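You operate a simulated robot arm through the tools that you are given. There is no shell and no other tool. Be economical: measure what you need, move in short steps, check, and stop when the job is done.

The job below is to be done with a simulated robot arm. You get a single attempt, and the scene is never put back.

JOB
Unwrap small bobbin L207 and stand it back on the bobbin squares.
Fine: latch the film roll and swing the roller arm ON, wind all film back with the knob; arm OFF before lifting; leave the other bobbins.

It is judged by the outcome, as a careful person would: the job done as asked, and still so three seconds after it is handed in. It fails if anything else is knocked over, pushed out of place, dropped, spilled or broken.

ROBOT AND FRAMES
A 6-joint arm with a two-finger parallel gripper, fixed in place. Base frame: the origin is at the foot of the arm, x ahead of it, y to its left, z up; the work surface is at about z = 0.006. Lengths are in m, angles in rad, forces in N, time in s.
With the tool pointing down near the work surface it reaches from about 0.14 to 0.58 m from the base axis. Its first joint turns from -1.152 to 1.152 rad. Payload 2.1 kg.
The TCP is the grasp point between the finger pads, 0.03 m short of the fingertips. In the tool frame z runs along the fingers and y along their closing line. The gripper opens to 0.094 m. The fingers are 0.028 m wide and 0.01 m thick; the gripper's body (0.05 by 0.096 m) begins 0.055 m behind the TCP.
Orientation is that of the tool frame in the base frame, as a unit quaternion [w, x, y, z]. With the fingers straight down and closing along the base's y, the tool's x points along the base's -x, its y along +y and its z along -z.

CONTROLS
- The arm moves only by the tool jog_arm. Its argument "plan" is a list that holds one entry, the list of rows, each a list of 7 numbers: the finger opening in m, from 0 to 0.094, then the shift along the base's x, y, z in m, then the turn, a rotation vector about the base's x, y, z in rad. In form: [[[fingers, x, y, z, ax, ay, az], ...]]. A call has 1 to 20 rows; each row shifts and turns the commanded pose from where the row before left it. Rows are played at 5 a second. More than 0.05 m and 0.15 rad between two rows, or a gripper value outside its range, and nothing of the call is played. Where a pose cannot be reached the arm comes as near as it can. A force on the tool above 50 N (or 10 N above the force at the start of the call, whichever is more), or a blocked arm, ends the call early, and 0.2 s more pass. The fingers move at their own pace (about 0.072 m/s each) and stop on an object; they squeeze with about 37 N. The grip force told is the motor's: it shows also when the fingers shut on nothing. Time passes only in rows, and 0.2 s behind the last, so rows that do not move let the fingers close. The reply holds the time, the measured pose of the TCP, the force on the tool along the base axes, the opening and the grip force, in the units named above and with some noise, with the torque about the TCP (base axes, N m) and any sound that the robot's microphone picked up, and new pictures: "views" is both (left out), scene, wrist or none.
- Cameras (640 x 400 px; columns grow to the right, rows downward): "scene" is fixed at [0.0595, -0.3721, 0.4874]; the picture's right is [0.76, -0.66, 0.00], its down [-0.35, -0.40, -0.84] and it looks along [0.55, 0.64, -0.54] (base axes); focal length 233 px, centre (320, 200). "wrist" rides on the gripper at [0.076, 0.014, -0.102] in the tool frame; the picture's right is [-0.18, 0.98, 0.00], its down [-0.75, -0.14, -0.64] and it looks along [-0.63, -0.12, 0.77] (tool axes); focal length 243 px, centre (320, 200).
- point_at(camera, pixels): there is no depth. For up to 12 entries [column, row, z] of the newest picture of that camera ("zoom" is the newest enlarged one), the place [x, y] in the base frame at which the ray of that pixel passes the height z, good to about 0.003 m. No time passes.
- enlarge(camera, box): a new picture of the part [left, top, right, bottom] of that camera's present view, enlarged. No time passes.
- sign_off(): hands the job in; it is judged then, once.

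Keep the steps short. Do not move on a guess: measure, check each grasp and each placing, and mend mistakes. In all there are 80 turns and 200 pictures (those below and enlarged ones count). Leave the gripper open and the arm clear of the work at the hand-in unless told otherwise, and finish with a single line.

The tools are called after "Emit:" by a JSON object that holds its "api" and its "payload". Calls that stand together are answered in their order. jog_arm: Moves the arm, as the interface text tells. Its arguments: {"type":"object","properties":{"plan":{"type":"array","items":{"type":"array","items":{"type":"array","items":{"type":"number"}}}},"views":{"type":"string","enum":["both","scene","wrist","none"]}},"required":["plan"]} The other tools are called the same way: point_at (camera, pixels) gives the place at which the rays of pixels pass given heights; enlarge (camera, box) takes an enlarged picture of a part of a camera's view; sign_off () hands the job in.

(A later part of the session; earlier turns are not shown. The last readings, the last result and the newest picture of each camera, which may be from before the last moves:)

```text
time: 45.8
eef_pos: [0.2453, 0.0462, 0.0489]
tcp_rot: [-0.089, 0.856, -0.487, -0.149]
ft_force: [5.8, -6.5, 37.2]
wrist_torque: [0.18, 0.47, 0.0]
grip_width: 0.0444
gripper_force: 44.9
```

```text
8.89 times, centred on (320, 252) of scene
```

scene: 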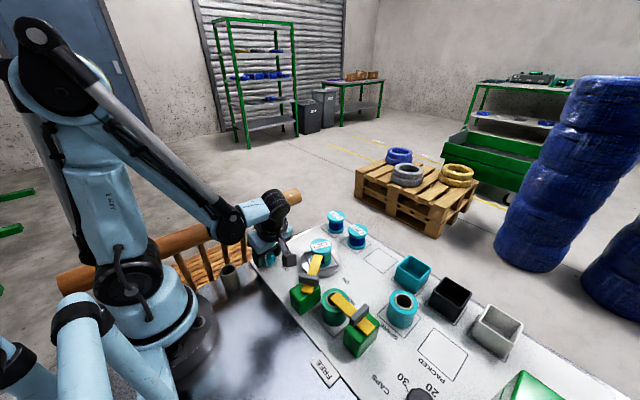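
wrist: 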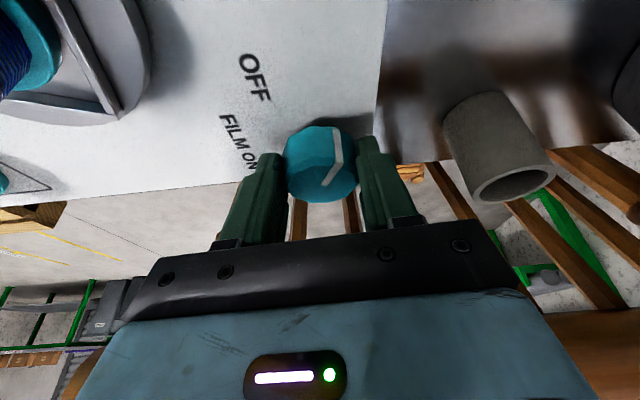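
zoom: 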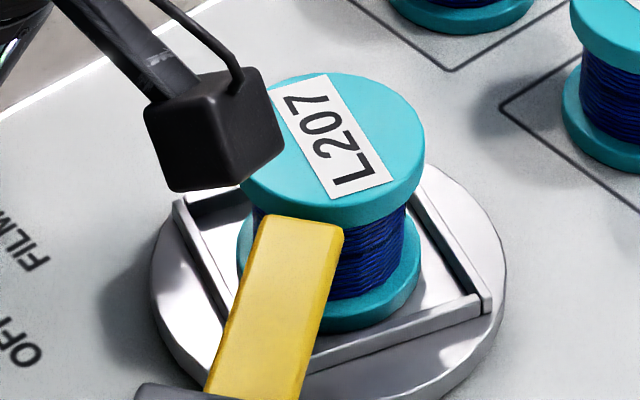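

The front is all thread now; the film strip, if any is left, is on the far side. I'll open and swing back. The wrist camera sees L207 from another side at the reset pose.

Emit:
{"api": "jog_arm", "payload": {"plan": [[[0.064, 0, 0, 0, 0, 0, 0], [0.064, 0, 0, 0, 0, 0, 0], [0.064, -0.00132, -0.00065, 0, 0, 0, -0.147], [0.064, -0.0014, -0.00045, 0, 0, 0, -0.147], [0.064, -0.00145, -0.00023, 0, 0, 0, -0.147], [0.064, -0.00147, 0, 0, 0, 0, -0.147], [0.064, -0.00146, 0.0002, 0, 0, 0, -0.147], [0.064, -0.00141, 0.0004, 0, 0, 0, -0.147], [0.064, -0.00133, 0.0006, 0, 0, 0, -0.147], [0.064, 0, 0, 0, 0, 0, 0]]]}}

Emit:
{"api": "enlarge", "payload": {"camera": "wrist", "box": [0, 60, 220, 300]}}

```text
time: 48.0
eef_pos: [0.2351, 0.0457, 0.0481]
tcp_rot: [0.151, -0.504, 0.846, 0.086]
ft_force: [0.0, -0.6, 0.6]
wrist_torque: [0.02, -0.01, -0.03]
grip_width: 0.0641
gripper_force: 0.1
```

scene: 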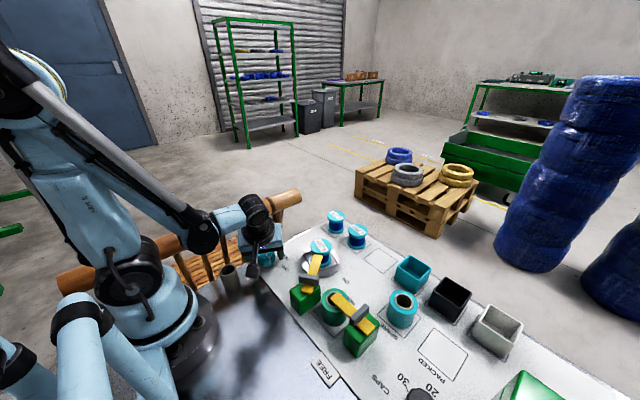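
wrist: 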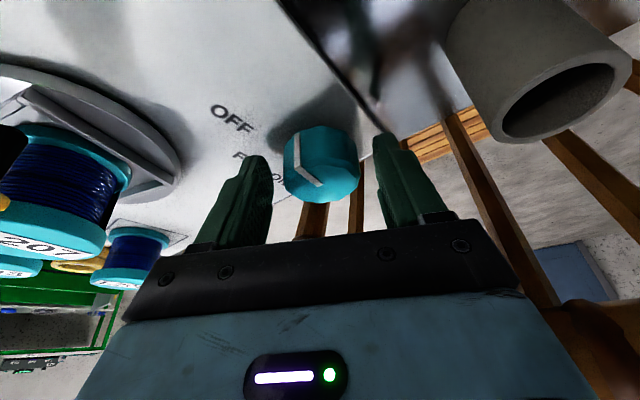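

```text
1.67 times, centred on (110, 180) of wrist
```

zoom: 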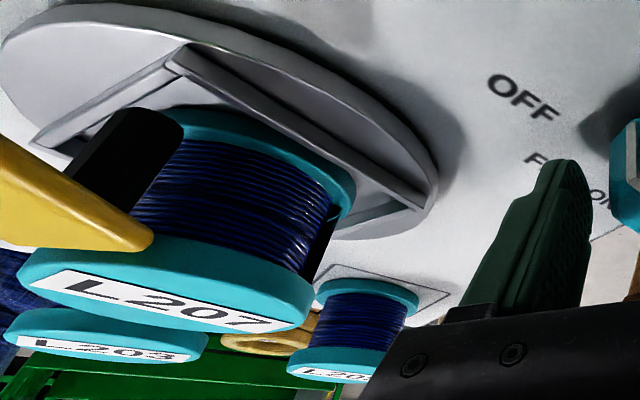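

From this side L207 is bare thread, with the black roller resting on it. Only the far side can still hold film, so I'll continue with another gentle counter-clockwise stroke.

Emit:
{"api": "jog_arm", "payload": {"plan": [[[0.03, 0, 0, 0, 0, 0, 0], [0.03, 0, 0, 0, 0, 0, 0], [0.03, 0, 0, 0, 0, 0, 0], [0.03, 0.0003, -0.0002, 0, 0, 0, 0.05], [0.03, 0.0008, -0.0004, 0, 0, 0, 0.09], [0.03, 0.0008, -0.0003, 0, 0, 0, 0.09], [0.03, 0.0008, -0.0002, 0, 0, 0, 0.09], [0.03, 0.0009, -0.0001, 0, 0, 0, 0.09], [0.03, 0.0009, 0, 0, 0, 0, 0.09], [0.03, 0, 0, 0, 0, 0, 0]]]}}

Emit:
{"api": "enlarge", "payload": {"camera": "scene", "box": [295, 230, 345, 275]}}

```text
time: 50.2
eef_pos: [0.2398, 0.0449, 0.0481]
tcp_rot: [-0.123, 0.699, -0.695, -0.12]
ft_force: [1.4, -20.7, -6.2]
wrist_torque: [0.44, 0.68, -0.01]
grip_width: 0.0446
gripper_force: 44.9
```

scene: 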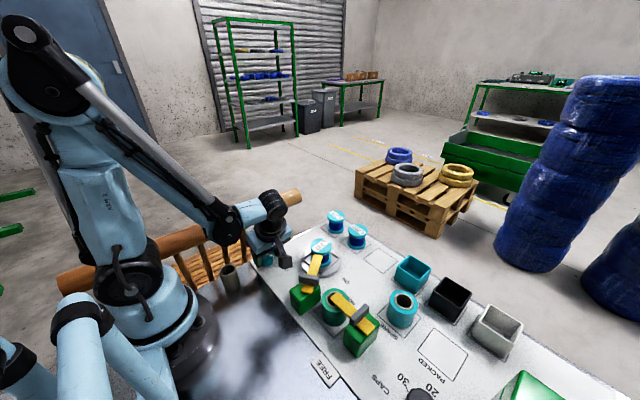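
wrist: 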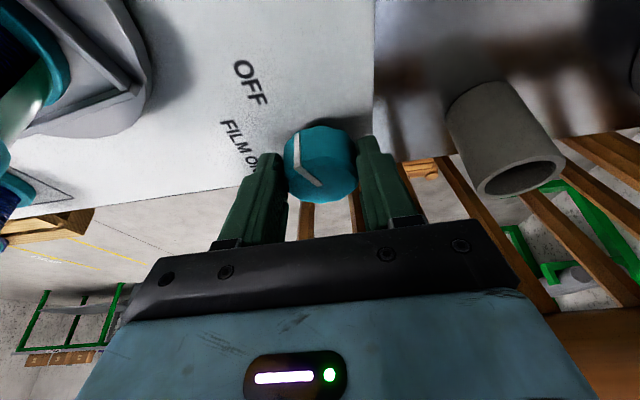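

```text
8.89 times, centred on (320, 252) of scene
```

zoom: 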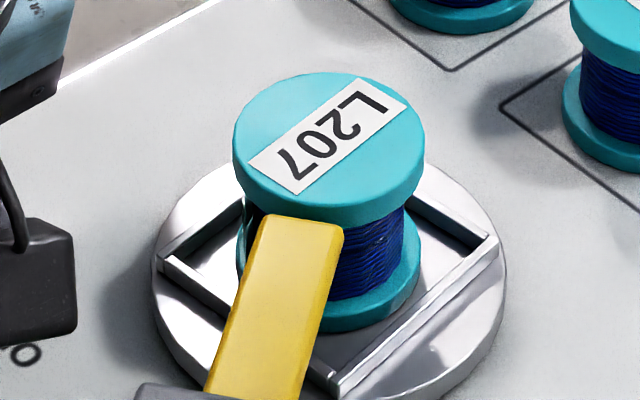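

The same label angle that showed green one turn ago is now blue, so the film is shrinking. The wrist view still shows some green at px (30,100). I'll continue the stroke.

Emit:
{"api": "jog_arm", "payload": {"plan": [[[0.03, 0.0008, 0, 0, 0, 0, 0.08], [0.03, 0.0008, 0.0001, 0, 0, 0, 0.09], [0.03, 0.0008, 0.0002, 0, 0, 0, 0.09], [0.03, 0.0008, 0.0003, 0, 0, 0, 0.09], [0.03, 0.0008, 0.0004, 0, 0, 0, 0.09], [0.03, 0.0008, 0.0004, 0, 0, 0, 0.09], [0.03, 0, 0, 0, 0, 0, 0]]]}}

Emit:
{"api": "enlarge", "payload": {"camera": "scene", "box": [295, 230, 345, 275]}}

```text
time: 51.8
eef_pos: [0.2444, 0.0469, 0.0492]
tcp_rot: [-0.089, 0.856, -0.487, -0.148]
ft_force: [22.7, -19.3, 16.3]
wrist_torque: [-0.69, 0.37, -0.09]
grip_width: 0.0447
gripper_force: 44.5
```

scene: 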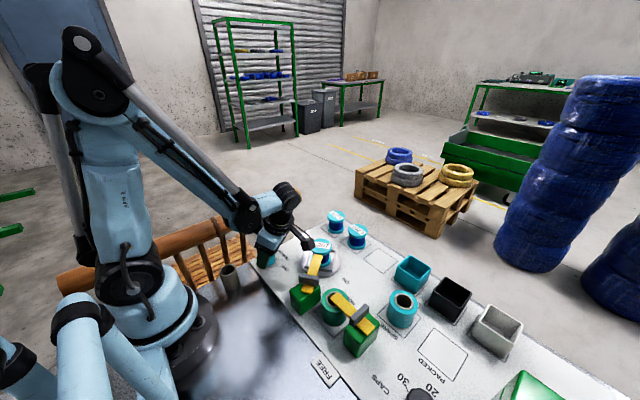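
wrist: 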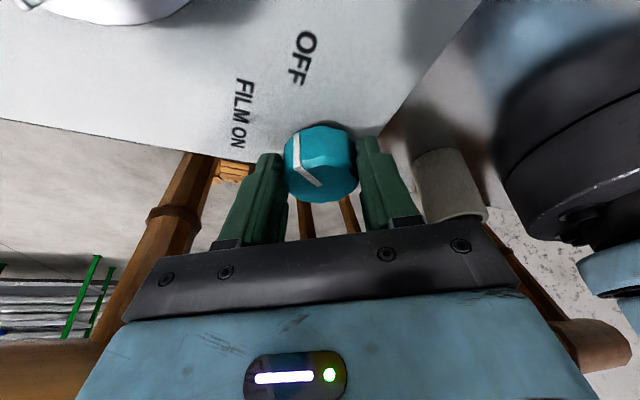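

```text
8.89 times, centred on (320, 252) of scene
```

zoom: 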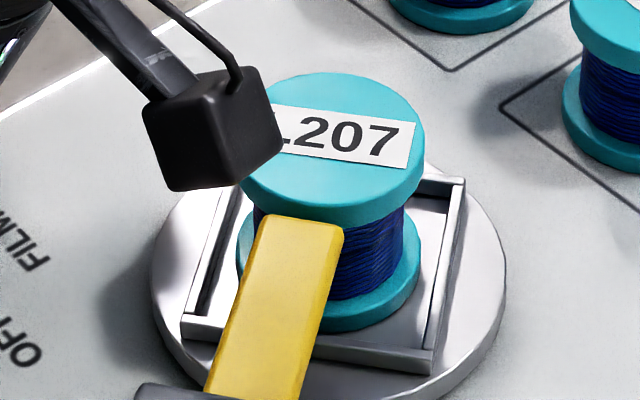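

Almost everything is bare now: at this angle any remaining strip is under about 30°. One more reset and stroke, with a look from the wrist on the way.

Emit:
{"api": "jog_arm", "payload": {"plan": [[[0.064, 0, 0, 0, 0, 0, 0], [0.064, 0, 0, 0, 0, 0, 0], [0.064, -0.00132, -0.00065, 0, 0, 0, -0.147], [0.064, -0.0014, -0.00045, 0, 0, 0, -0.147], [0.064, -0.00145, -0.00023, 0, 0, 0, -0.147], [0.064, -0.00147, 0, 0, 0, 0, -0.147], [0.064, -0.00146, 0.0002, 0, 0, 0, -0.147], [0.064, -0.00141, 0.0004, 0, 0, 0, -0.147], [0.064, -0.00133, 0.0006, 0, 0, 0, -0.147], [0.064, 0, 0, 0, 0, 0, 0]]]}}

Emit:
{"api": "enlarge", "payload": {"camera": "wrist", "box": [0, 60, 220, 300]}}

Emit:
{"api": "enlarge", "payload": {"camera": "scene", "box": [295, 230, 345, 275]}}

```text
time: 54.0
eef_pos: [0.2348, 0.0459, 0.0485]
tcp_rot: [0.151, -0.505, 0.845, 0.086]
ft_force: [1.0, 0.0, 0.6]
wrist_torque: [-0.01, 0.04, 0.02]
grip_width: 0.0641
gripper_force: 0.1
```

scene: 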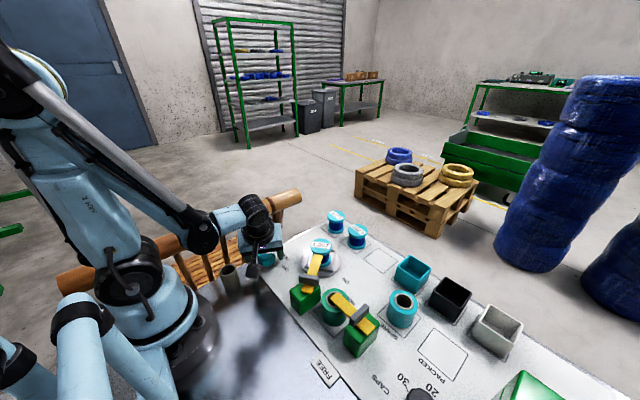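
wrist: 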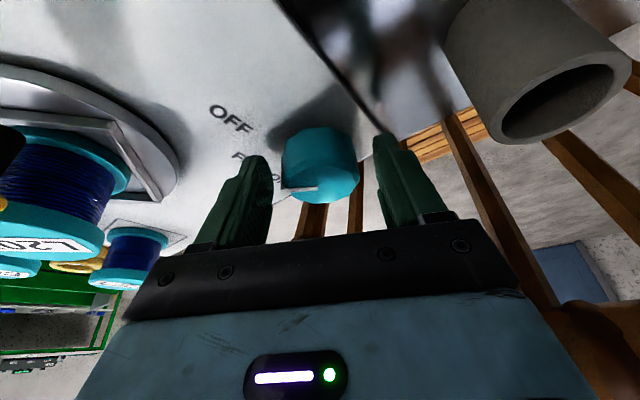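

```text
1.67 times, centred on (110, 180) of wrist
```

zoom: 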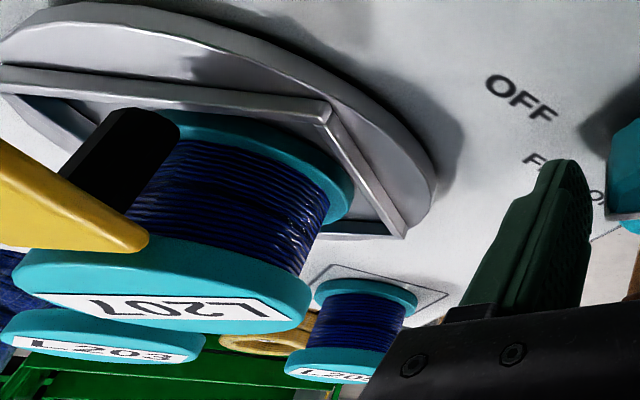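

```text
8.89 times, centred on (320, 252) of scene
```

zoom: 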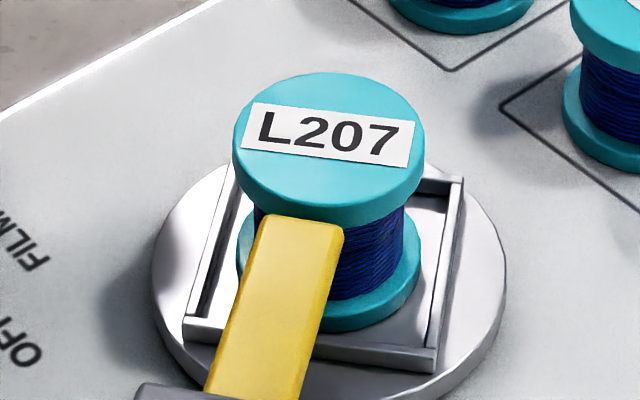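

Everything visible is blue; a small remainder could hide behind the bar. I'll grip and turn +0.14 rad more to bring that part into view.

Emit:
{"api": "jog_arm", "payload": {"plan": [[[0.03, 0, 0, 0, 0, 0, 0], [0.03, 0, 0, 0, 0, 0, 0], [0.03, 0, 0, 0, 0, 0, 0], [0.03, 0.0006, -0.0003, 0, 0, 0, 0.07], [0.03, 0.0006, -0.0003, 0, 0, 0, 0.08], [0.03, 0, 0, 0, 0, 0, 0]]], "views": "none"}}

Emit:
{"api": "enlarge", "payload": {"camera": "scene", "box": [295, 230, 345, 275]}}

Emit:
{"api": "enlarge", "payload": {"camera": "wrist", "box": [0, 30, 220, 250]}}

```text
time: 55.4
eef_pos: [0.2358, 0.045, 0.049]
tcp_rot: [0.143, -0.567, 0.805, 0.097]
ft_force: [5.9, -11.8, 8.6]
wrist_torque: [-0.06, 0.61, -0.11]
grip_width: 0.0441
gripper_force: 45.0
```

```text
8.89 times, centred on (320, 252) of scene
```

zoom: 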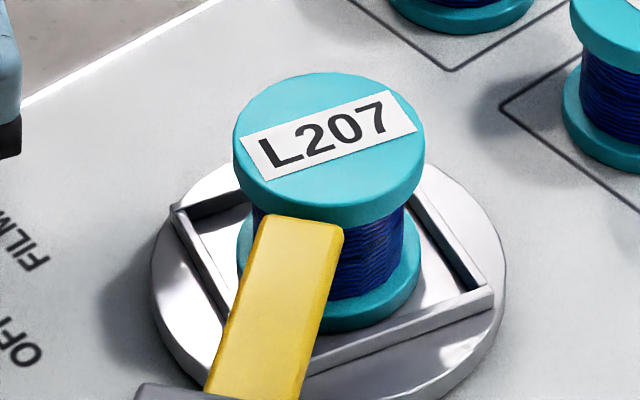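

```text
1.82 times, centred on (110, 140) of wrist
```

zoom: 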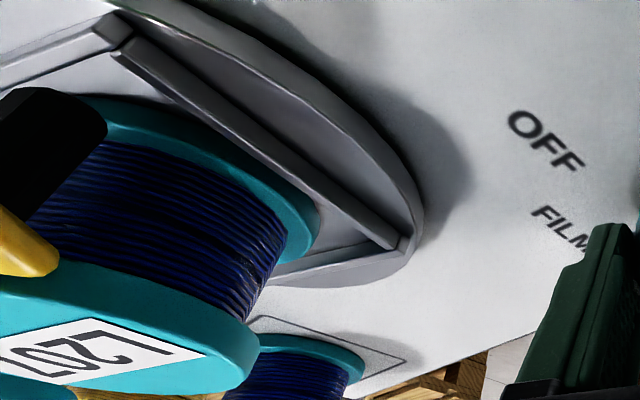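

At the same label angle as a turn ago, it is now all blue. I'll turn a further +0.25 rad to bring the strip behind the bar into view for certainty.

Emit:
{"api": "jog_arm", "payload": {"plan": [[[0.03, 0.0008, -0.0003, 0, 0, 0, 0.08], [0.03, 0.0008, -0.0002, 0, 0, 0, 0.08], [0.03, 0.0008, -0.0001, 0, 0, 0, 0.09], [0.03, 0, 0, 0, 0, 0, 0]]], "views": "none"}}

Emit:
{"api": "enlarge", "payload": {"camera": "scene", "box": [295, 230, 345, 275]}}

Emit:
{"api": "enlarge", "payload": {"camera": "wrist", "box": [0, 0, 220, 200]}}

```text
time: 56.4
eef_pos: [0.2387, 0.0439, 0.0491]
tcp_rot: [0.131, -0.663, 0.728, 0.114]
ft_force: [19.9, 2.7, -24.0]
wrist_torque: [-0.85, 0.7, -0.18]
grip_width: 0.0443
gripper_force: 44.5
```

```text
8.89 times, centred on (320, 252) of scene
```

zoom: 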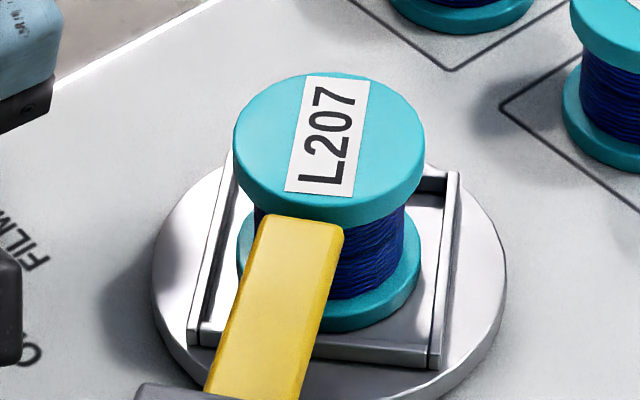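

```text
2.00 times, centred on (110, 100) of wrist
```

zoom: 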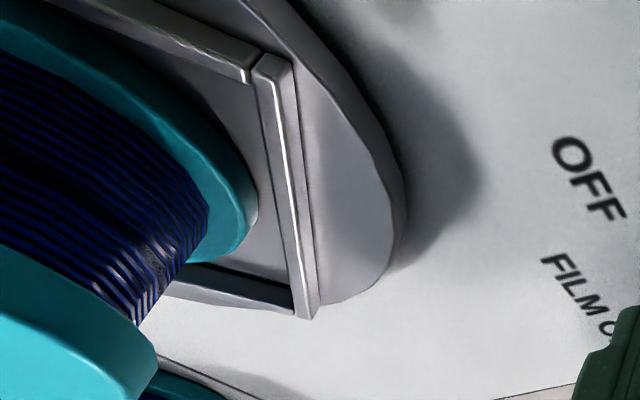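

All blue again. One sector (about 40°) has not yet come round to a camera, so I'll finish this stroke (+0.46 rad), open, swing back and look from the wrist.

Emit:
{"api": "jog_arm", "payload": {"plan": [[[0.03, 0.0009, 0, 0, 0, 0, 0.09], [0.03, 0.0009, 0, 0, 0, 0, 0.09], [0.03, 0.0009, 0.0002, 0, 0, 0, 0.09], [0.03, 0.0009, 0.0002, 0, 0, 0, 0.09], [0.03, 0.0009, 0.0003, 0, 0, 0, 0.09], [0.03, 0, 0, 0, 0, 0, 0], [0.064, 0, 0, 0, 0, 0, 0], [0.064, 0, 0, 0, 0, 0, 0], [0.064, -0.0014, -0.00045, 0, 0, 0, -0.147], [0.064, -0.00145, -0.00023, 0, 0, 0, -0.147], [0.064, -0.00147, 0, 0, 0, 0, -0.147], [0.064, -0.00146, 0.0002, 0, 0, 0, -0.147], [0.064, -0.00141, 0.0004, 0, 0, 0, -0.147], [0.064, -0.00133, 0.0006, 0, 0, 0, -0.147], [0.064, 0, 0, 0, 0, 0, 0]]]}}

Emit:
{"api": "enlarge", "payload": {"camera": "scene", "box": [280, 225, 370, 315]}}

Emit:
{"api": "enlarge", "payload": {"camera": "wrist", "box": [0, 60, 220, 300]}}

```text
time: 59.6
eef_pos: [0.2335, 0.0468, 0.0478]
tcp_rot: [0.152, -0.491, 0.853, 0.084]
ft_force: [0.0, 0.4, 0.4]
wrist_torque: [-0.03, -0.01, -0.01]
grip_width: 0.064
gripper_force: 0.0
```

scene: 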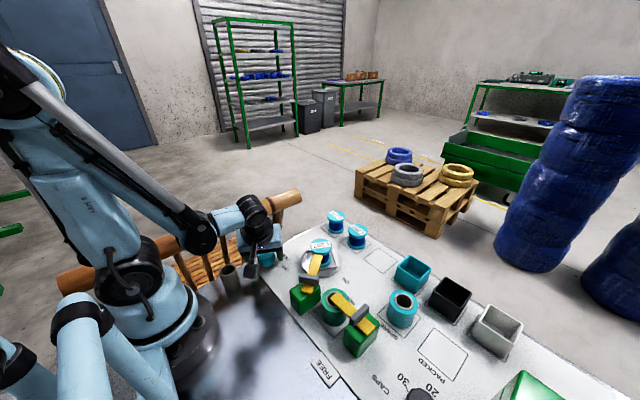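
wrist: 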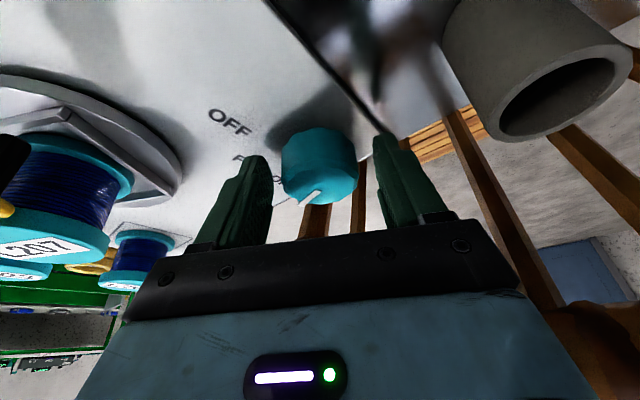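

```text
4.44 times, centred on (325, 270) of scene
```

zoom: 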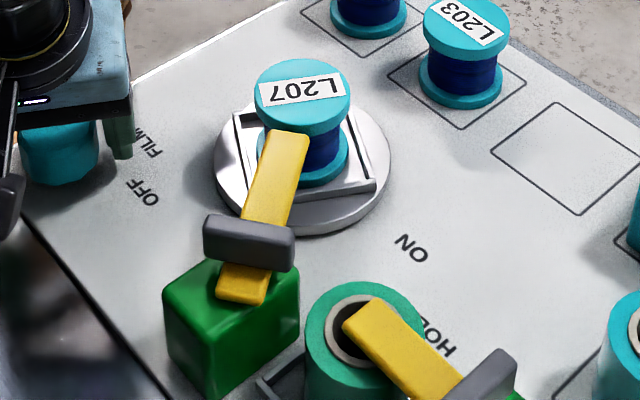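

```text
1.67 times, centred on (110, 180) of wrist
```

zoom: 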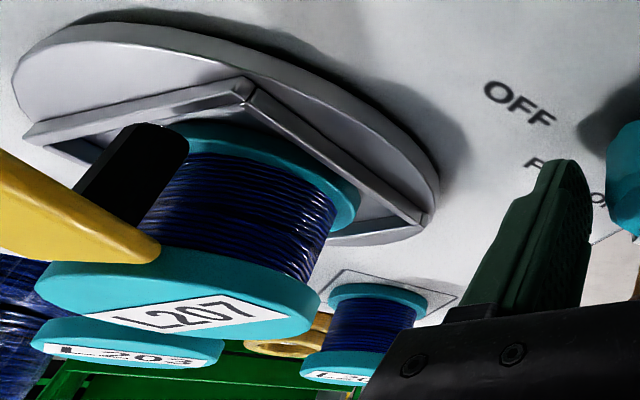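

The remaining sector is blue too, so all film is off L207. Next: lift off the knob, remove the tilt, turn the hand to match the roller-arm fin (yaw -0.93) and hover over it.

Emit:
{"api": "jog_arm", "payload": {"plan": [[[0.064, 0, 0, 0.03, 0, 0, 0], [0.064, 0, -0.02, 0.04, 0, 0, 0], [0.064, 0, -0.03, 0.03, -0.1007, 0.059, 0], [0.064, 0, -0.03, 0.02, -0.1007, 0.059, 0], [0.064, 0, -0.03, 0, -0.1007, 0.059, 0], [0.05, 0.0015, -0.0033, 0, 0, 0, -0.1405], [0.05, 0.0015, -0.0033, 0, 0, 0, -0.1405], [0.05, 0.0015, -0.0033, 0, 0, 0, -0.1405], [0.05, 0.0015, -0.0033, 0, 0, 0, -0.1405], [0.05, 0.0015, -0.0033, 0, 0, 0, -0.1405], [0.05, 0.0015, -0.0033, 0, 0, 0, -0.1405], [0.05, 0.0015, -0.0033, 0, 0, 0, -0.1405], [0.05, 0.0015, -0.0033, 0, 0, 0, -0.1405], [0.05, 0.0015, -0.0033, 0, 0, 0, -0.1405], [0.05, 0.0015, -0.0033, 0, 0, 0, -0.1405], [0.05, 0.0015, -0.0033, 0, 0, 0, -0.1405], [0.05, 0.0015, -0.0033, 0, 0, 0, -0.1405], [0.05, 0.0015, -0.0033, 0, 0, 0, -0.1405], [0.05, 0.0015, -0.0033, 0, 0, 0, -0.1405], [0.05, 0, 0, 0, 0, 0, 0]]]}}

```text
time: 63.8
eef_pos: [0.2543, -0.1095, 0.1684]
tcp_rot: [-0.001, 0.444, 0.896, -0.001]
ft_force: [0.7, 0.2, -0.3]
wrist_torque: [-0.02, 0.03, 0.0]
grip_width: 0.0501
gripper_force: 0.1
```

scene: 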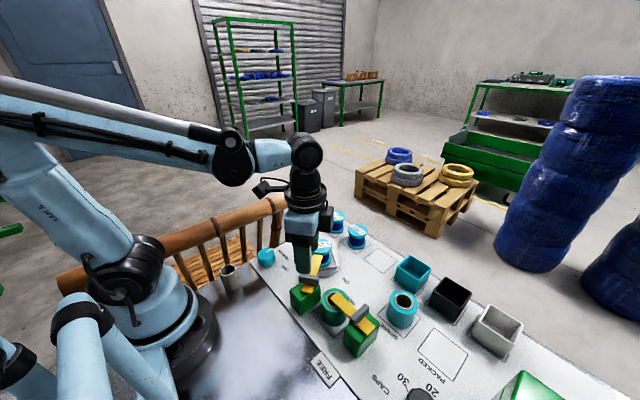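
wrist: 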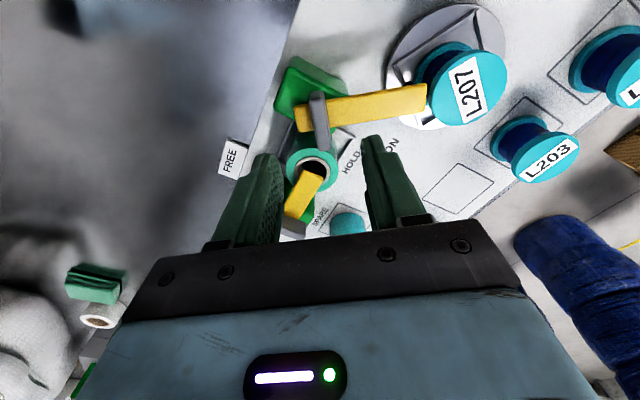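

Well aligned (yaw -0.92). I'll descend to TCP z 0.107 and close on the fin.

Emit:
{"api": "jog_arm", "payload": {"plan": [[[0.05, 0, 0, -0.03, 0, 0, 0], [0.05, 0, 0, -0.02, 0, 0, 0], [0.05, 0, 0, -0.011, 0, 0, 0], [0.05, 0, 0, 0, 0, 0, 0], [0.0, 0, 0, 0, 0, 0, 0], [0.0, 0, 0, 0, 0, 0, 0], [0.0, 0, 0, 0, 0, 0, 0]]]}}

```text
time: 65.4
eef_pos: [0.2541, -0.11, 0.1078]
tcp_rot: [-0.001, 0.444, 0.896, 0.0]
ft_force: [9.6, 6.0, -13.0]
wrist_torque: [0.35, -0.13, -0.03]
grip_width: 0.0118
gripper_force: 44.8
```

scene: 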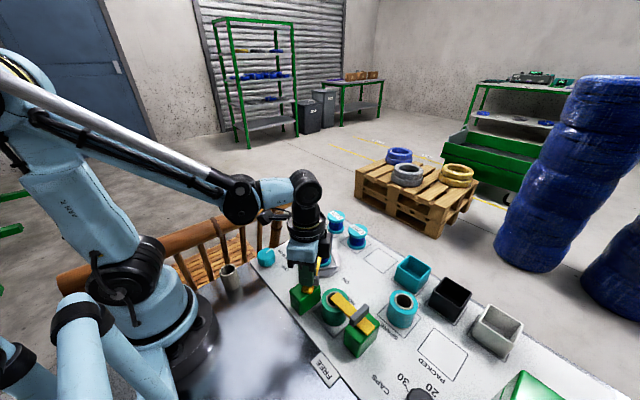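
wrist: 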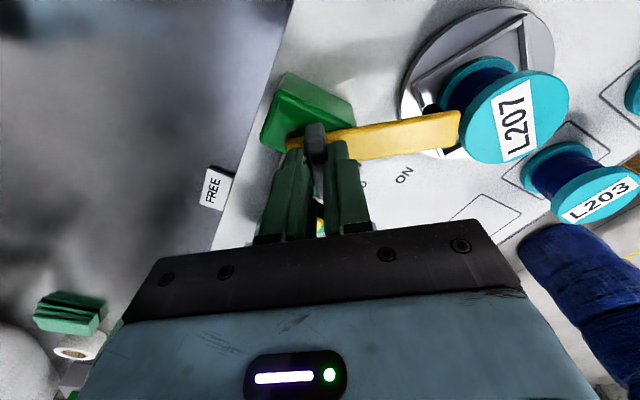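

Gripped (0.0118), with low forces. Swinging the arm counter-clockwise back towards OFF, first half.

Emit:
{"api": "jog_arm", "payload": {"plan": [[[0.0, 0.0005, 0.0003, 0, 0, 0, 0.09], [0.0, 0, 0, 0, 0, 0, 0.09], [0.0, 0, 0, 0, 0, 0, 0.09], [0.0, 0, 0, 0, 0, 0, 0.09], [0.0, 0, 0, 0, 0, 0, 0.09], [0.0, 0, 0, 0, 0, 0, 0]]], "views": "none"}}

```text
time: 66.8
eef_pos: [0.2541, -0.1096, 0.1083]
tcp_rot: [-0.004, 0.232, 0.973, -0.002]
ft_force: [-21.9, 15.9, 9.1]
wrist_torque: [-0.01, -0.56, 0.02]
grip_width: 0.0119
gripper_force: 44.7
```

Emit:
{"api": "jog_arm", "payload": {"plan": [[[0.0, -0.0012, 0.0008, 0, 0, 0, 0.06], [0.0, 0, 0, 0, 0, 0, 0.09], [0.0, 0, 0, 0, 0, 0, 0.09], [0.0, 0, 0, 0, 0, 0, 0.09], [0.0, 0, 0, 0, 0, 0, 0.09], [0.0, 0, 0, 0, 0, 0, 0.04], [0.0, 0, 0, 0, 0, 0, 0]]]}}

```text
time: 68.4
eef_pos: [0.2538, -0.11, 0.1091]
tcp_rot: [-0.002, 0.004, 1.0, -0.003]
ft_force: [-18.2, -12.3, 26.4]
wrist_torque: [0.02, 0.78, 0.0]
grip_width: 0.0117
gripper_force: 45.6
```

scene: 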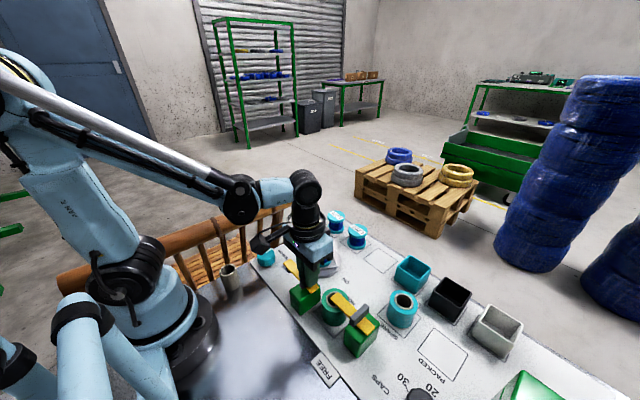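
wrist: 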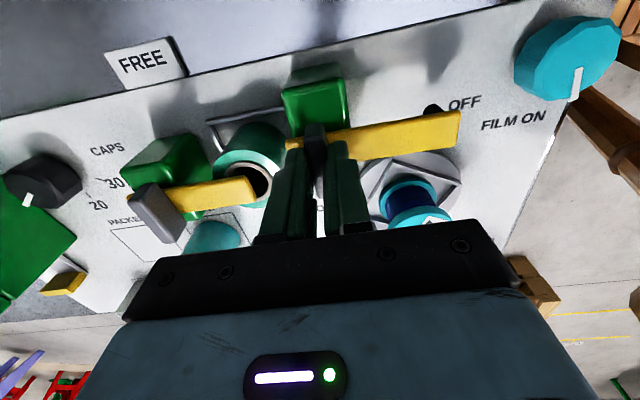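

The arm is back at the OFF heading. I'll nudge slightly to seat it, open, rise and view from a higher point.

Emit:
{"api": "jog_arm", "payload": {"plan": [[[0.0, -0.0005, -0.0005, 0, 0, 0, 0.04], [0.0, 0, 0, 0, 0, 0, 0], [0.05, 0, 0, 0, 0, 0, -0.04], [0.05, 0, 0, 0, 0, 0, 0], [0.05, 0, 0, 0.04, 0, 0, 0], [0.05, 0, 0, 0.04, 0, 0, 0], [0.05, 0.0, 0.03, 0.03, 0, 0, 0], [0.08, 0.02, 0.03, 0.03, 0, 0, 0], [0.08, 0.02, 0.01, 0, 0, 0, 0], [0.08, 0, 0, 0, 0, 0, 0]]]}}

Emit:
{"api": "enlarge", "payload": {"camera": "scene", "box": [250, 200, 430, 320]}}

Emit:
{"api": "enlarge", "payload": {"camera": "wrist", "box": [160, 0, 480, 200]}}

```text
time: 70.6
eef_pos: [0.2928, -0.0409, 0.2466]
tcp_rot: [-0.001, 0.006, 1.0, -0.002]
ft_force: [0.5, 0.0, 0.4]
wrist_torque: [0.04, 0.01, 0.0]
grip_width: 0.0803
gripper_force: 0.1
```

scene: 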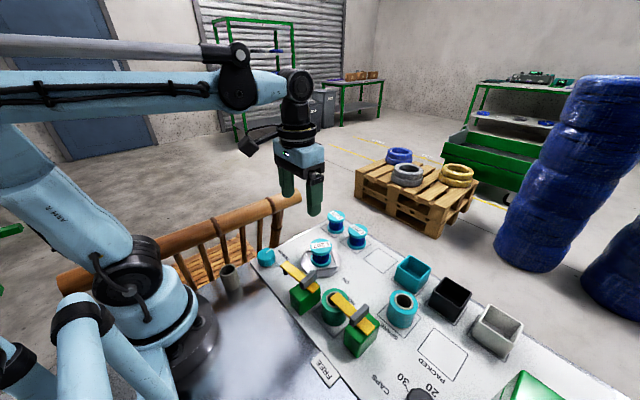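
wrist: 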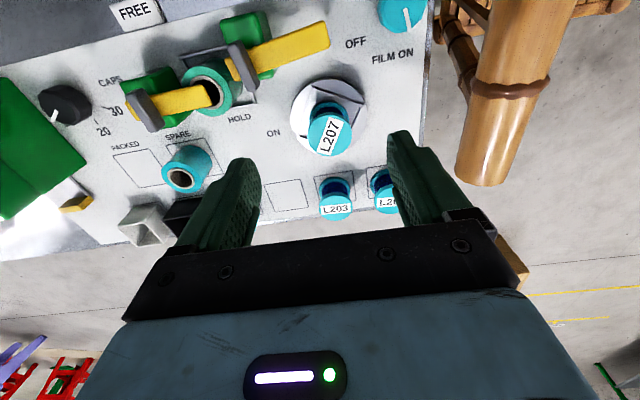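

```text
3.33 times, centred on (340, 260) of scene
```

zoom: 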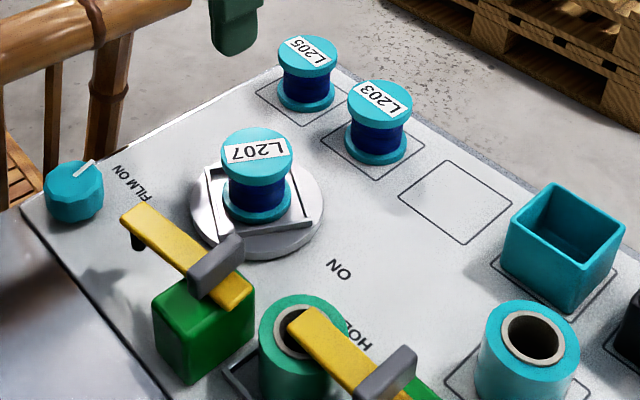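

```text
2.00 times, centred on (320, 100) of wrist
```

zoom: 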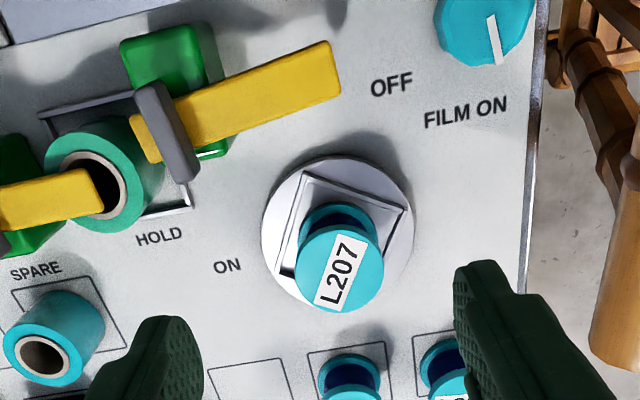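

The roller arm is OFF and L207 is bare. I'll measure L207's top, its bottom flange, and the empty square, along with the neighbours L203 and L205.

Emit:
{"api": "point_at", "payload": {"camera": "wrist", "pixels": [[330.5, 138.5, 0.067], [330.5, 138.5, 0.06], [264, 185, 0.006], [306, 179, 0.006], [312, 205, 0.006], [336, 208, 0.055], [336, 208, 0.06]]}}

Emit:
{"api": "point_at", "payload": {"camera": "scene", "pixels": [[321.1, 245.6, 0.067], [321.1, 245.6, 0.06], [364, 258.5, 0.006], [379, 248, 0.006], [397.7, 262.1, 0.006], [382.6, 273.5, 0.006], [357, 229.3, 0.055], [335.4, 216, 0.055], [319, 266.5, 0.006]]}}

Emit:
{"api": "enlarge", "payload": {"camera": "scene", "box": [295, 225, 375, 280]}}

```text
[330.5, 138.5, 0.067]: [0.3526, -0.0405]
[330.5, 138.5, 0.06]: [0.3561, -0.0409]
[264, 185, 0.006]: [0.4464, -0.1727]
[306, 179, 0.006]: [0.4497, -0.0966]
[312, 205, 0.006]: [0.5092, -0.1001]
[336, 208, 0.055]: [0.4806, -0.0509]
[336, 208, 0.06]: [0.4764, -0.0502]
```

```text
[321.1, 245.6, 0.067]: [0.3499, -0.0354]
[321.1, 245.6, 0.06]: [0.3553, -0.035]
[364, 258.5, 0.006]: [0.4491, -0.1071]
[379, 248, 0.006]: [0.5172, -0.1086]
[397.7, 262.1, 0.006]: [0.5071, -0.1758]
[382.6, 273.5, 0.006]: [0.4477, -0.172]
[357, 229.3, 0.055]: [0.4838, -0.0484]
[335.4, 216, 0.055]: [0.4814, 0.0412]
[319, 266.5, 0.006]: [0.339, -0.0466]
```

```text
7.27 times, centred on (335, 252) of scene
```

zoom: 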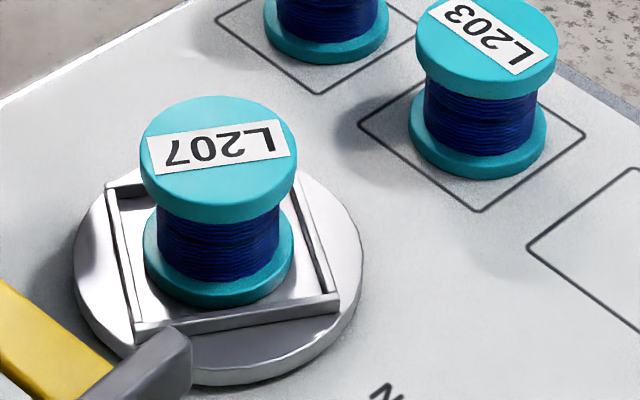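

L207 is centred at (0.352,-0.039). The empty bobbin square's centre is about (0.481,-0.140), in line with L203 (y -0.048) and L205 (y 0.041). I'll descend over L207 with opening 0.075, checking above it first.

Emit:
{"api": "jog_arm", "payload": {"plan": [[[0.078, 0.03, 0.001, -0.02, 0, 0, 0], [0.078, 0.029, 0.001, -0.03, 0, 0, 0], [0.078, 0, 0, -0.04, 0, 0, 0], [0.078, 0, 0, -0.03, 0, 0, 0], [0.078, 0, 0, 0, 0, 0, 0]]]}}

Emit:
{"api": "enlarge", "payload": {"camera": "wrist", "box": [200, 60, 440, 210]}}

Emit:
{"api": "enlarge", "payload": {"camera": "scene", "box": [270, 190, 370, 280]}}

```text
time: 71.8
eef_pos: [0.3528, -0.0392, 0.1268]
tcp_rot: [-0.001, 0.004, 1.0, -0.002]
ft_force: [-0.4, -0.1, -0.7]
wrist_torque: [0.01, -0.01, -0.01]
grip_width: 0.0779
gripper_force: 0.1
```

scene: 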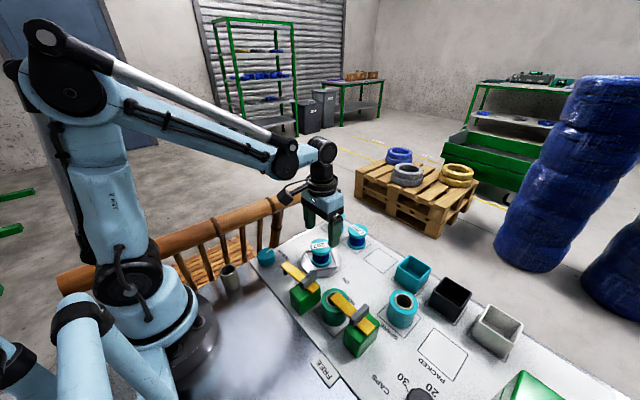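
wrist: 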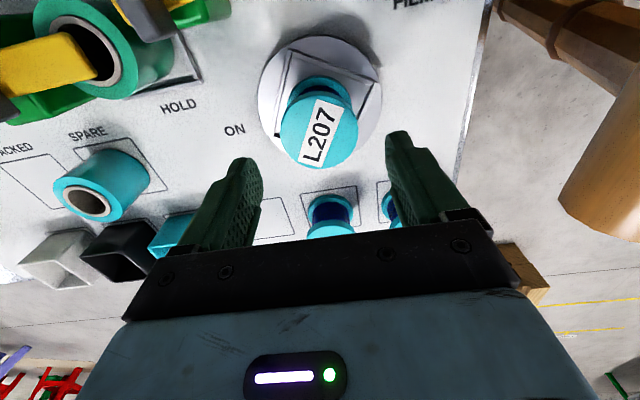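

```text
2.67 times, centred on (320, 135) of wrist
```

zoom: 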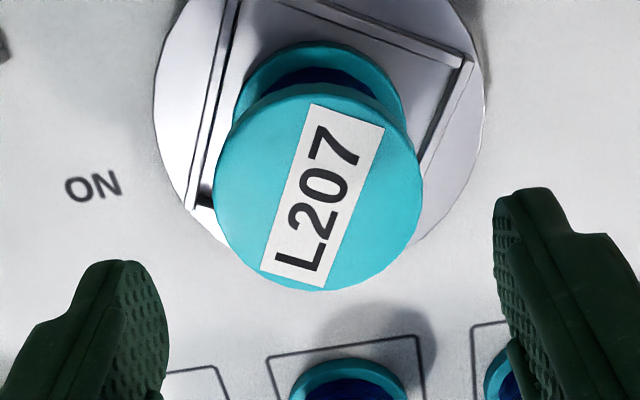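

```text
4.44 times, centred on (320, 235) of scene
```

zoom: 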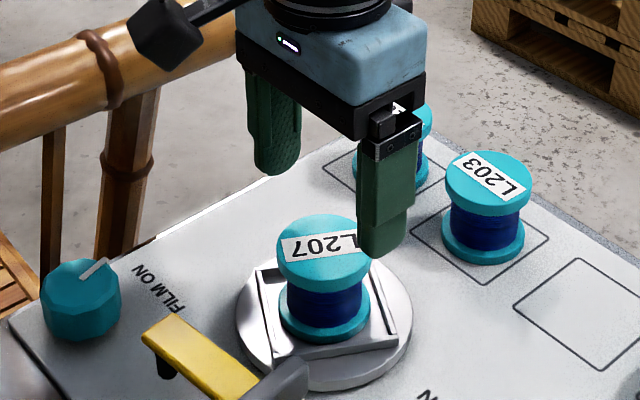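

Emit:
{"api": "point_at", "payload": {"camera": "wrist", "pixels": [[319.3, 130, 0.067], [281, 130, 0.067], [358, 130, 0.067], [319.3, 130, 0.06]]}}

```text
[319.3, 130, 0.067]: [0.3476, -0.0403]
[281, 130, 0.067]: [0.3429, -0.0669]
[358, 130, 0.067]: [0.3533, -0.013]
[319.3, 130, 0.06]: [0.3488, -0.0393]
```

L207's flange spans y -0.067 to -0.013 (diameter 0.054), centred at about (0.350,-0.040). I'll lower to TCP z 0.063 and close gently.

Emit:
{"api": "jog_arm", "payload": {"plan": [[[0.078, -0.002, -0.0008, -0.02, 0, 0, 0], [0.078, 0, 0, -0.02, 0, 0, 0], [0.078, 0, 0, -0.015, 0, 0, 0], [0.078, 0, 0, -0.009, 0, 0, 0], [0.078, 0, 0, 0, 0, 0, 0], [0.06, 0, 0, 0, 0, 0, 0], [0.045, 0, 0, 0, 0, 0, 0], [0.045, 0, 0, 0, 0, 0, 0], [0.045, 0, 0, 0, 0, 0, 0]]]}}

```text
time: 73.8
eef_pos: [0.3515, -0.0377, 0.062]
tcp_rot: [-0.001, 0.004, 1.0, -0.002]
ft_force: [0.3, -0.3, 0.4]
wrist_torque: [0.01, 0.02, 0.0]
grip_width: 0.055
gripper_force: 36.7
```

scene: 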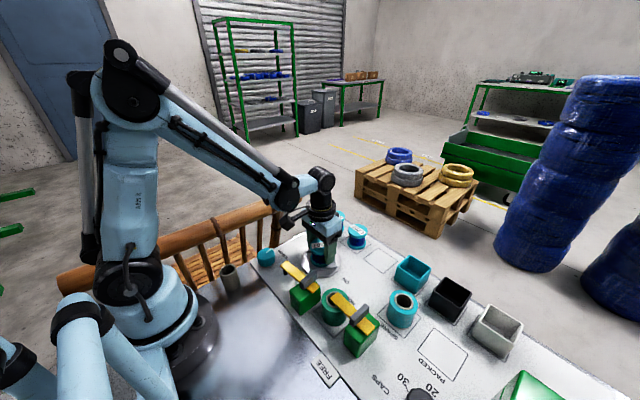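
wrist: 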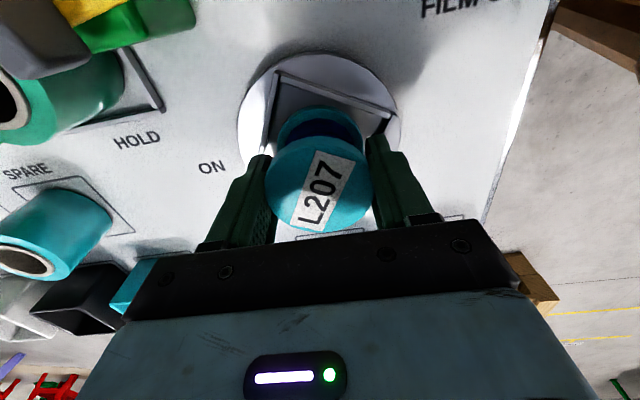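

Held at 0.055 with no side force. I'll lift straight up 8 cm and check.

Emit:
{"api": "jog_arm", "payload": {"plan": [[[0.045, 0, 0, 0.01, 0, 0, 0], [0.045, 0, 0, 0.02, 0, 0, 0], [0.045, 0, 0, 0.025, 0, 0, 0], [0.045, 0, 0, 0.025, 0, 0, 0], [0.045, 0, 0, 0, 0, 0, 0]]]}}

Emit:
{"api": "enlarge", "payload": {"camera": "scene", "box": [270, 170, 390, 290]}}

```text
time: 75.0
eef_pos: [0.3515, -0.0392, 0.1424]
tcp_rot: [-0.001, 0.005, 1.0, -0.001]
ft_force: [0.3, -0.4, -1.4]
wrist_torque: [0.01, -0.02, 0.02]
grip_width: 0.0549
gripper_force: 36.7
```

scene: 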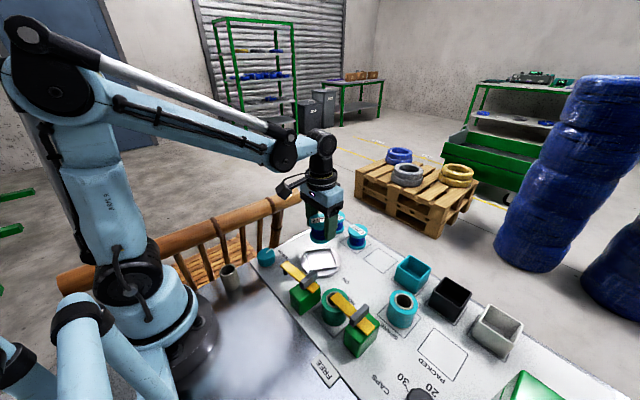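
wrist: 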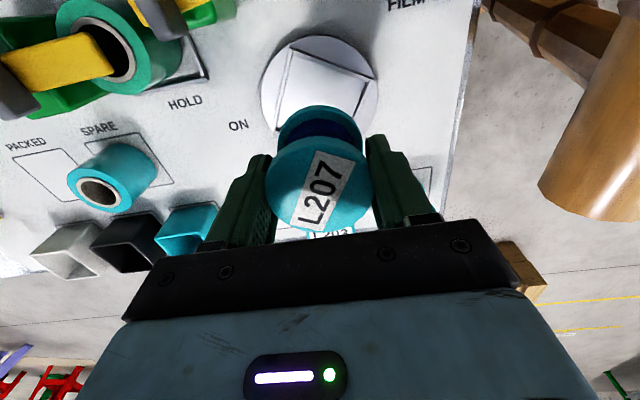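

```text
3.33 times, centred on (330, 230) of scene
```

zoom: 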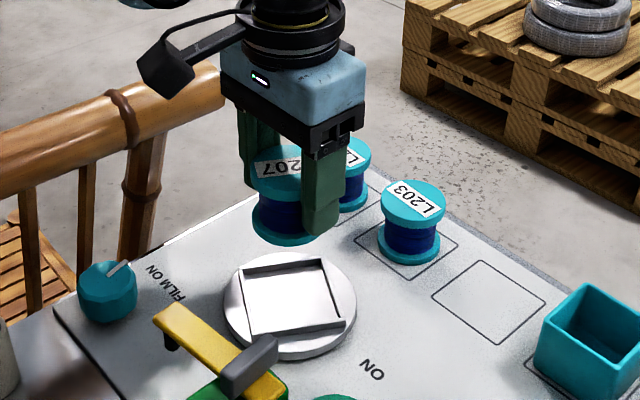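

L207 hangs upright and fully bare, and the cradle is empty. I'll carry it at this height to above the empty square (0.481,-0.140).

Emit:
{"api": "jog_arm", "payload": {"plan": [[[0.045, 0.0325, -0.0252, 0, 0, 0, 0], [0.045, 0.0325, -0.0252, 0, 0, 0, 0], [0.045, 0.0325, -0.0252, 0, 0, 0, 0], [0.045, 0.032, -0.0252, 0, 0, 0, 0], [0.045, 0, 0, -0.03, 0, 0, 0], [0.045, 0, 0, -0.02, 0, 0, 0], [0.045, 0, 0, 0, 0, 0, 0]]]}}

Emit:
{"api": "enlarge", "payload": {"camera": "scene", "box": [320, 200, 440, 290]}}

Emit:
{"api": "enlarge", "payload": {"camera": "wrist", "box": [200, 60, 440, 250]}}

```text
time: 76.6
eef_pos: [0.4816, -0.1386, 0.0917]
tcp_rot: [-0.001, 0.005, 1.0, -0.001]
ft_force: [-0.6, -0.8, -2.0]
wrist_torque: [0.01, -0.01, 0.06]
grip_width: 0.0552
gripper_force: 36.9
```

scene: 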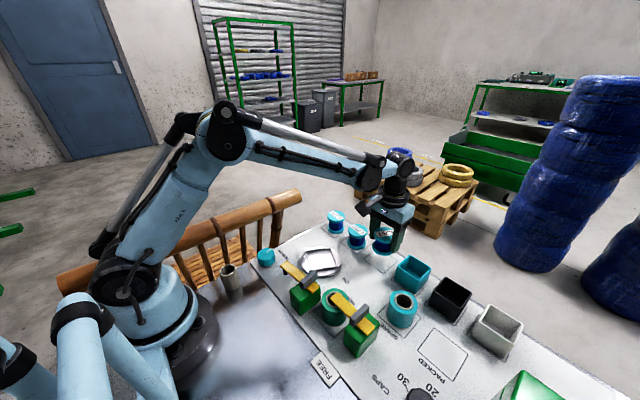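
wrist: 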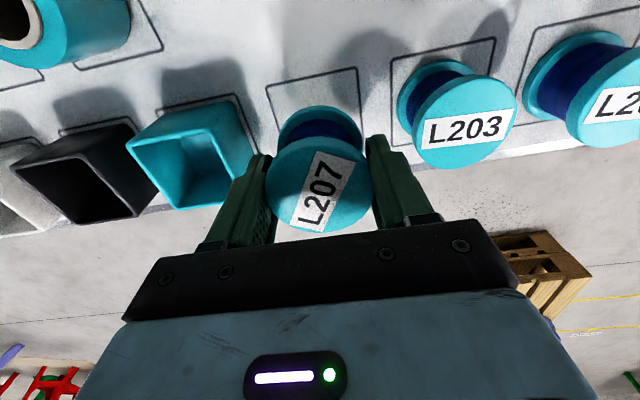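

```text
4.44 times, centred on (380, 245) of scene
```

zoom: 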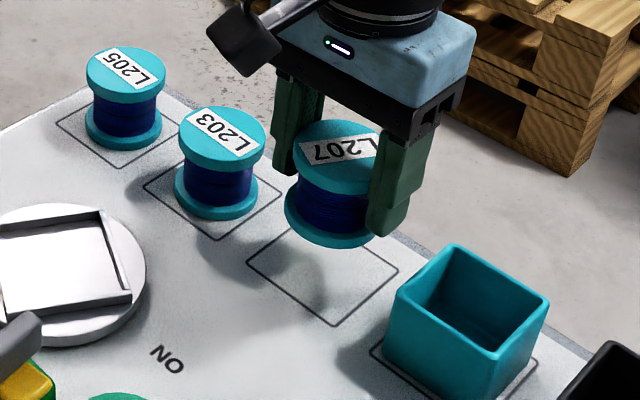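

```text
2.11 times, centred on (320, 155) of wrist
```

zoom: 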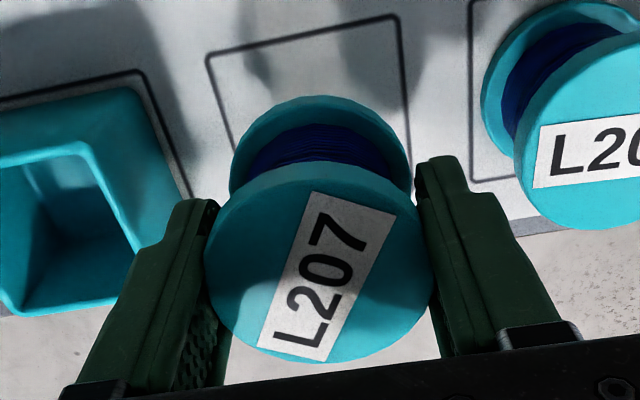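

I'll check the square's near corners and the teal box's rim clearance from this view.

Emit:
{"api": "point_at", "payload": {"camera": "wrist", "pixels": [[266.4, 86.3, 0.006], [355.5, 67.3, 0.006], [238, 97, 0.05], [258, 150, 0.05], [259, 152, 0.006], [360, 117, 0.006]]}}

Emit:
{"api": "point_at", "payload": {"camera": "scene", "pixels": [[397, 265, 0.05], [408.5, 255, 0.05]]}}

```text
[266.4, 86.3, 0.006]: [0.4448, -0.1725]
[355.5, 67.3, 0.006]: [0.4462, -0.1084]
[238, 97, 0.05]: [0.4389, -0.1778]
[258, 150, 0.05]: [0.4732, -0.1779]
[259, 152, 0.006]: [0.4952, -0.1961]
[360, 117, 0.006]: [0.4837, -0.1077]
```

```text
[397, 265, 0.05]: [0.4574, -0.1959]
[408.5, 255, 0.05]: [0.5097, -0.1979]
```

The square is centred at (0.479,-0.140). The teal box rim is only about 8 mm from the left finger, so I'll turn the hand 90° to let the fingers open along x, away from any neighbour.

Emit:
{"api": "jog_arm", "payload": {"plan": [[[0.045, -0.002, -0.001, 0.01, 0, 0, 0.1428], [0.045, 0, 0, 0, 0, 0, 0.1428], [0.045, 0, 0, 0, 0, 0, 0.1428], [0.045, 0, 0, 0, 0, 0, 0.1428], [0.045, 0, 0, 0, 0, 0, 0.1428], [0.045, 0, 0, 0, 0, 0, 0.1428], [0.045, 0, 0, 0, 0, 0, 0.1428], [0.045, 0, 0, 0, 0, 0, 0.1428], [0.045, 0, 0, 0, 0, 0, 0.1428], [0.045, 0, 0, 0, 0, 0, 0.1428], [0.045, 0, 0, 0, 0, 0, 0.1428], [0.045, 0, 0, 0, 0, 0, 0], [0.045, 0, 0, -0.02, 0, 0, 0], [0.045, 0, 0, -0.01, 0, 0, 0], [0.045, 0, 0, 0, 0, 0, 0]]]}}

Emit:
{"api": "enlarge", "payload": {"camera": "scene", "box": [320, 200, 440, 290]}}

Emit:
{"api": "enlarge", "payload": {"camera": "wrist", "box": [200, 60, 440, 250]}}

```text
time: 79.8
eef_pos: [0.4768, -0.1413, 0.0725]
tcp_rot: [0.0, -0.704, 0.711, -0.002]
ft_force: [1.4, 0.1, -1.9]
wrist_torque: [-0.02, 0.01, 0.02]
grip_width: 0.0552
gripper_force: 36.6
```

scene: 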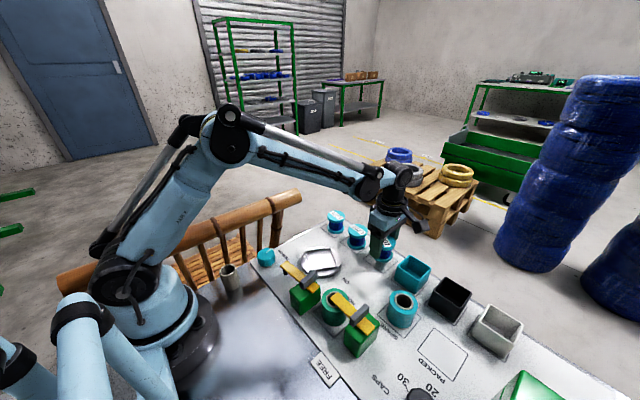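
wrist: 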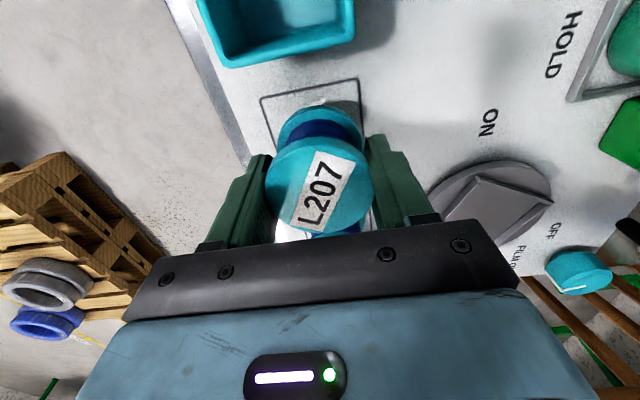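

```text
4.44 times, centred on (380, 245) of scene
```

zoom: 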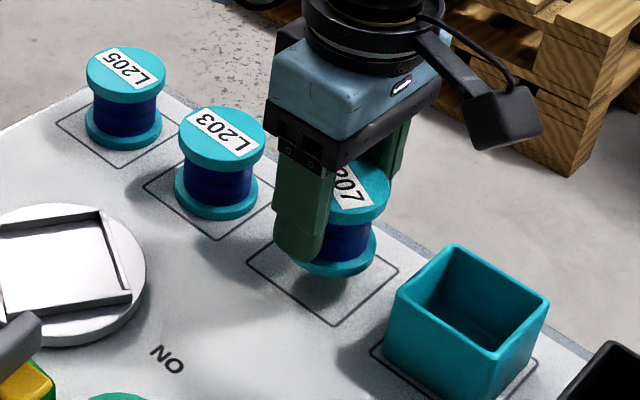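

```text
2.11 times, centred on (320, 155) of wrist
```

zoom: 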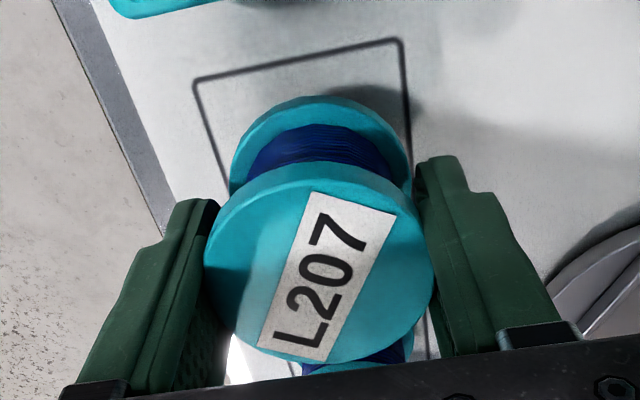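

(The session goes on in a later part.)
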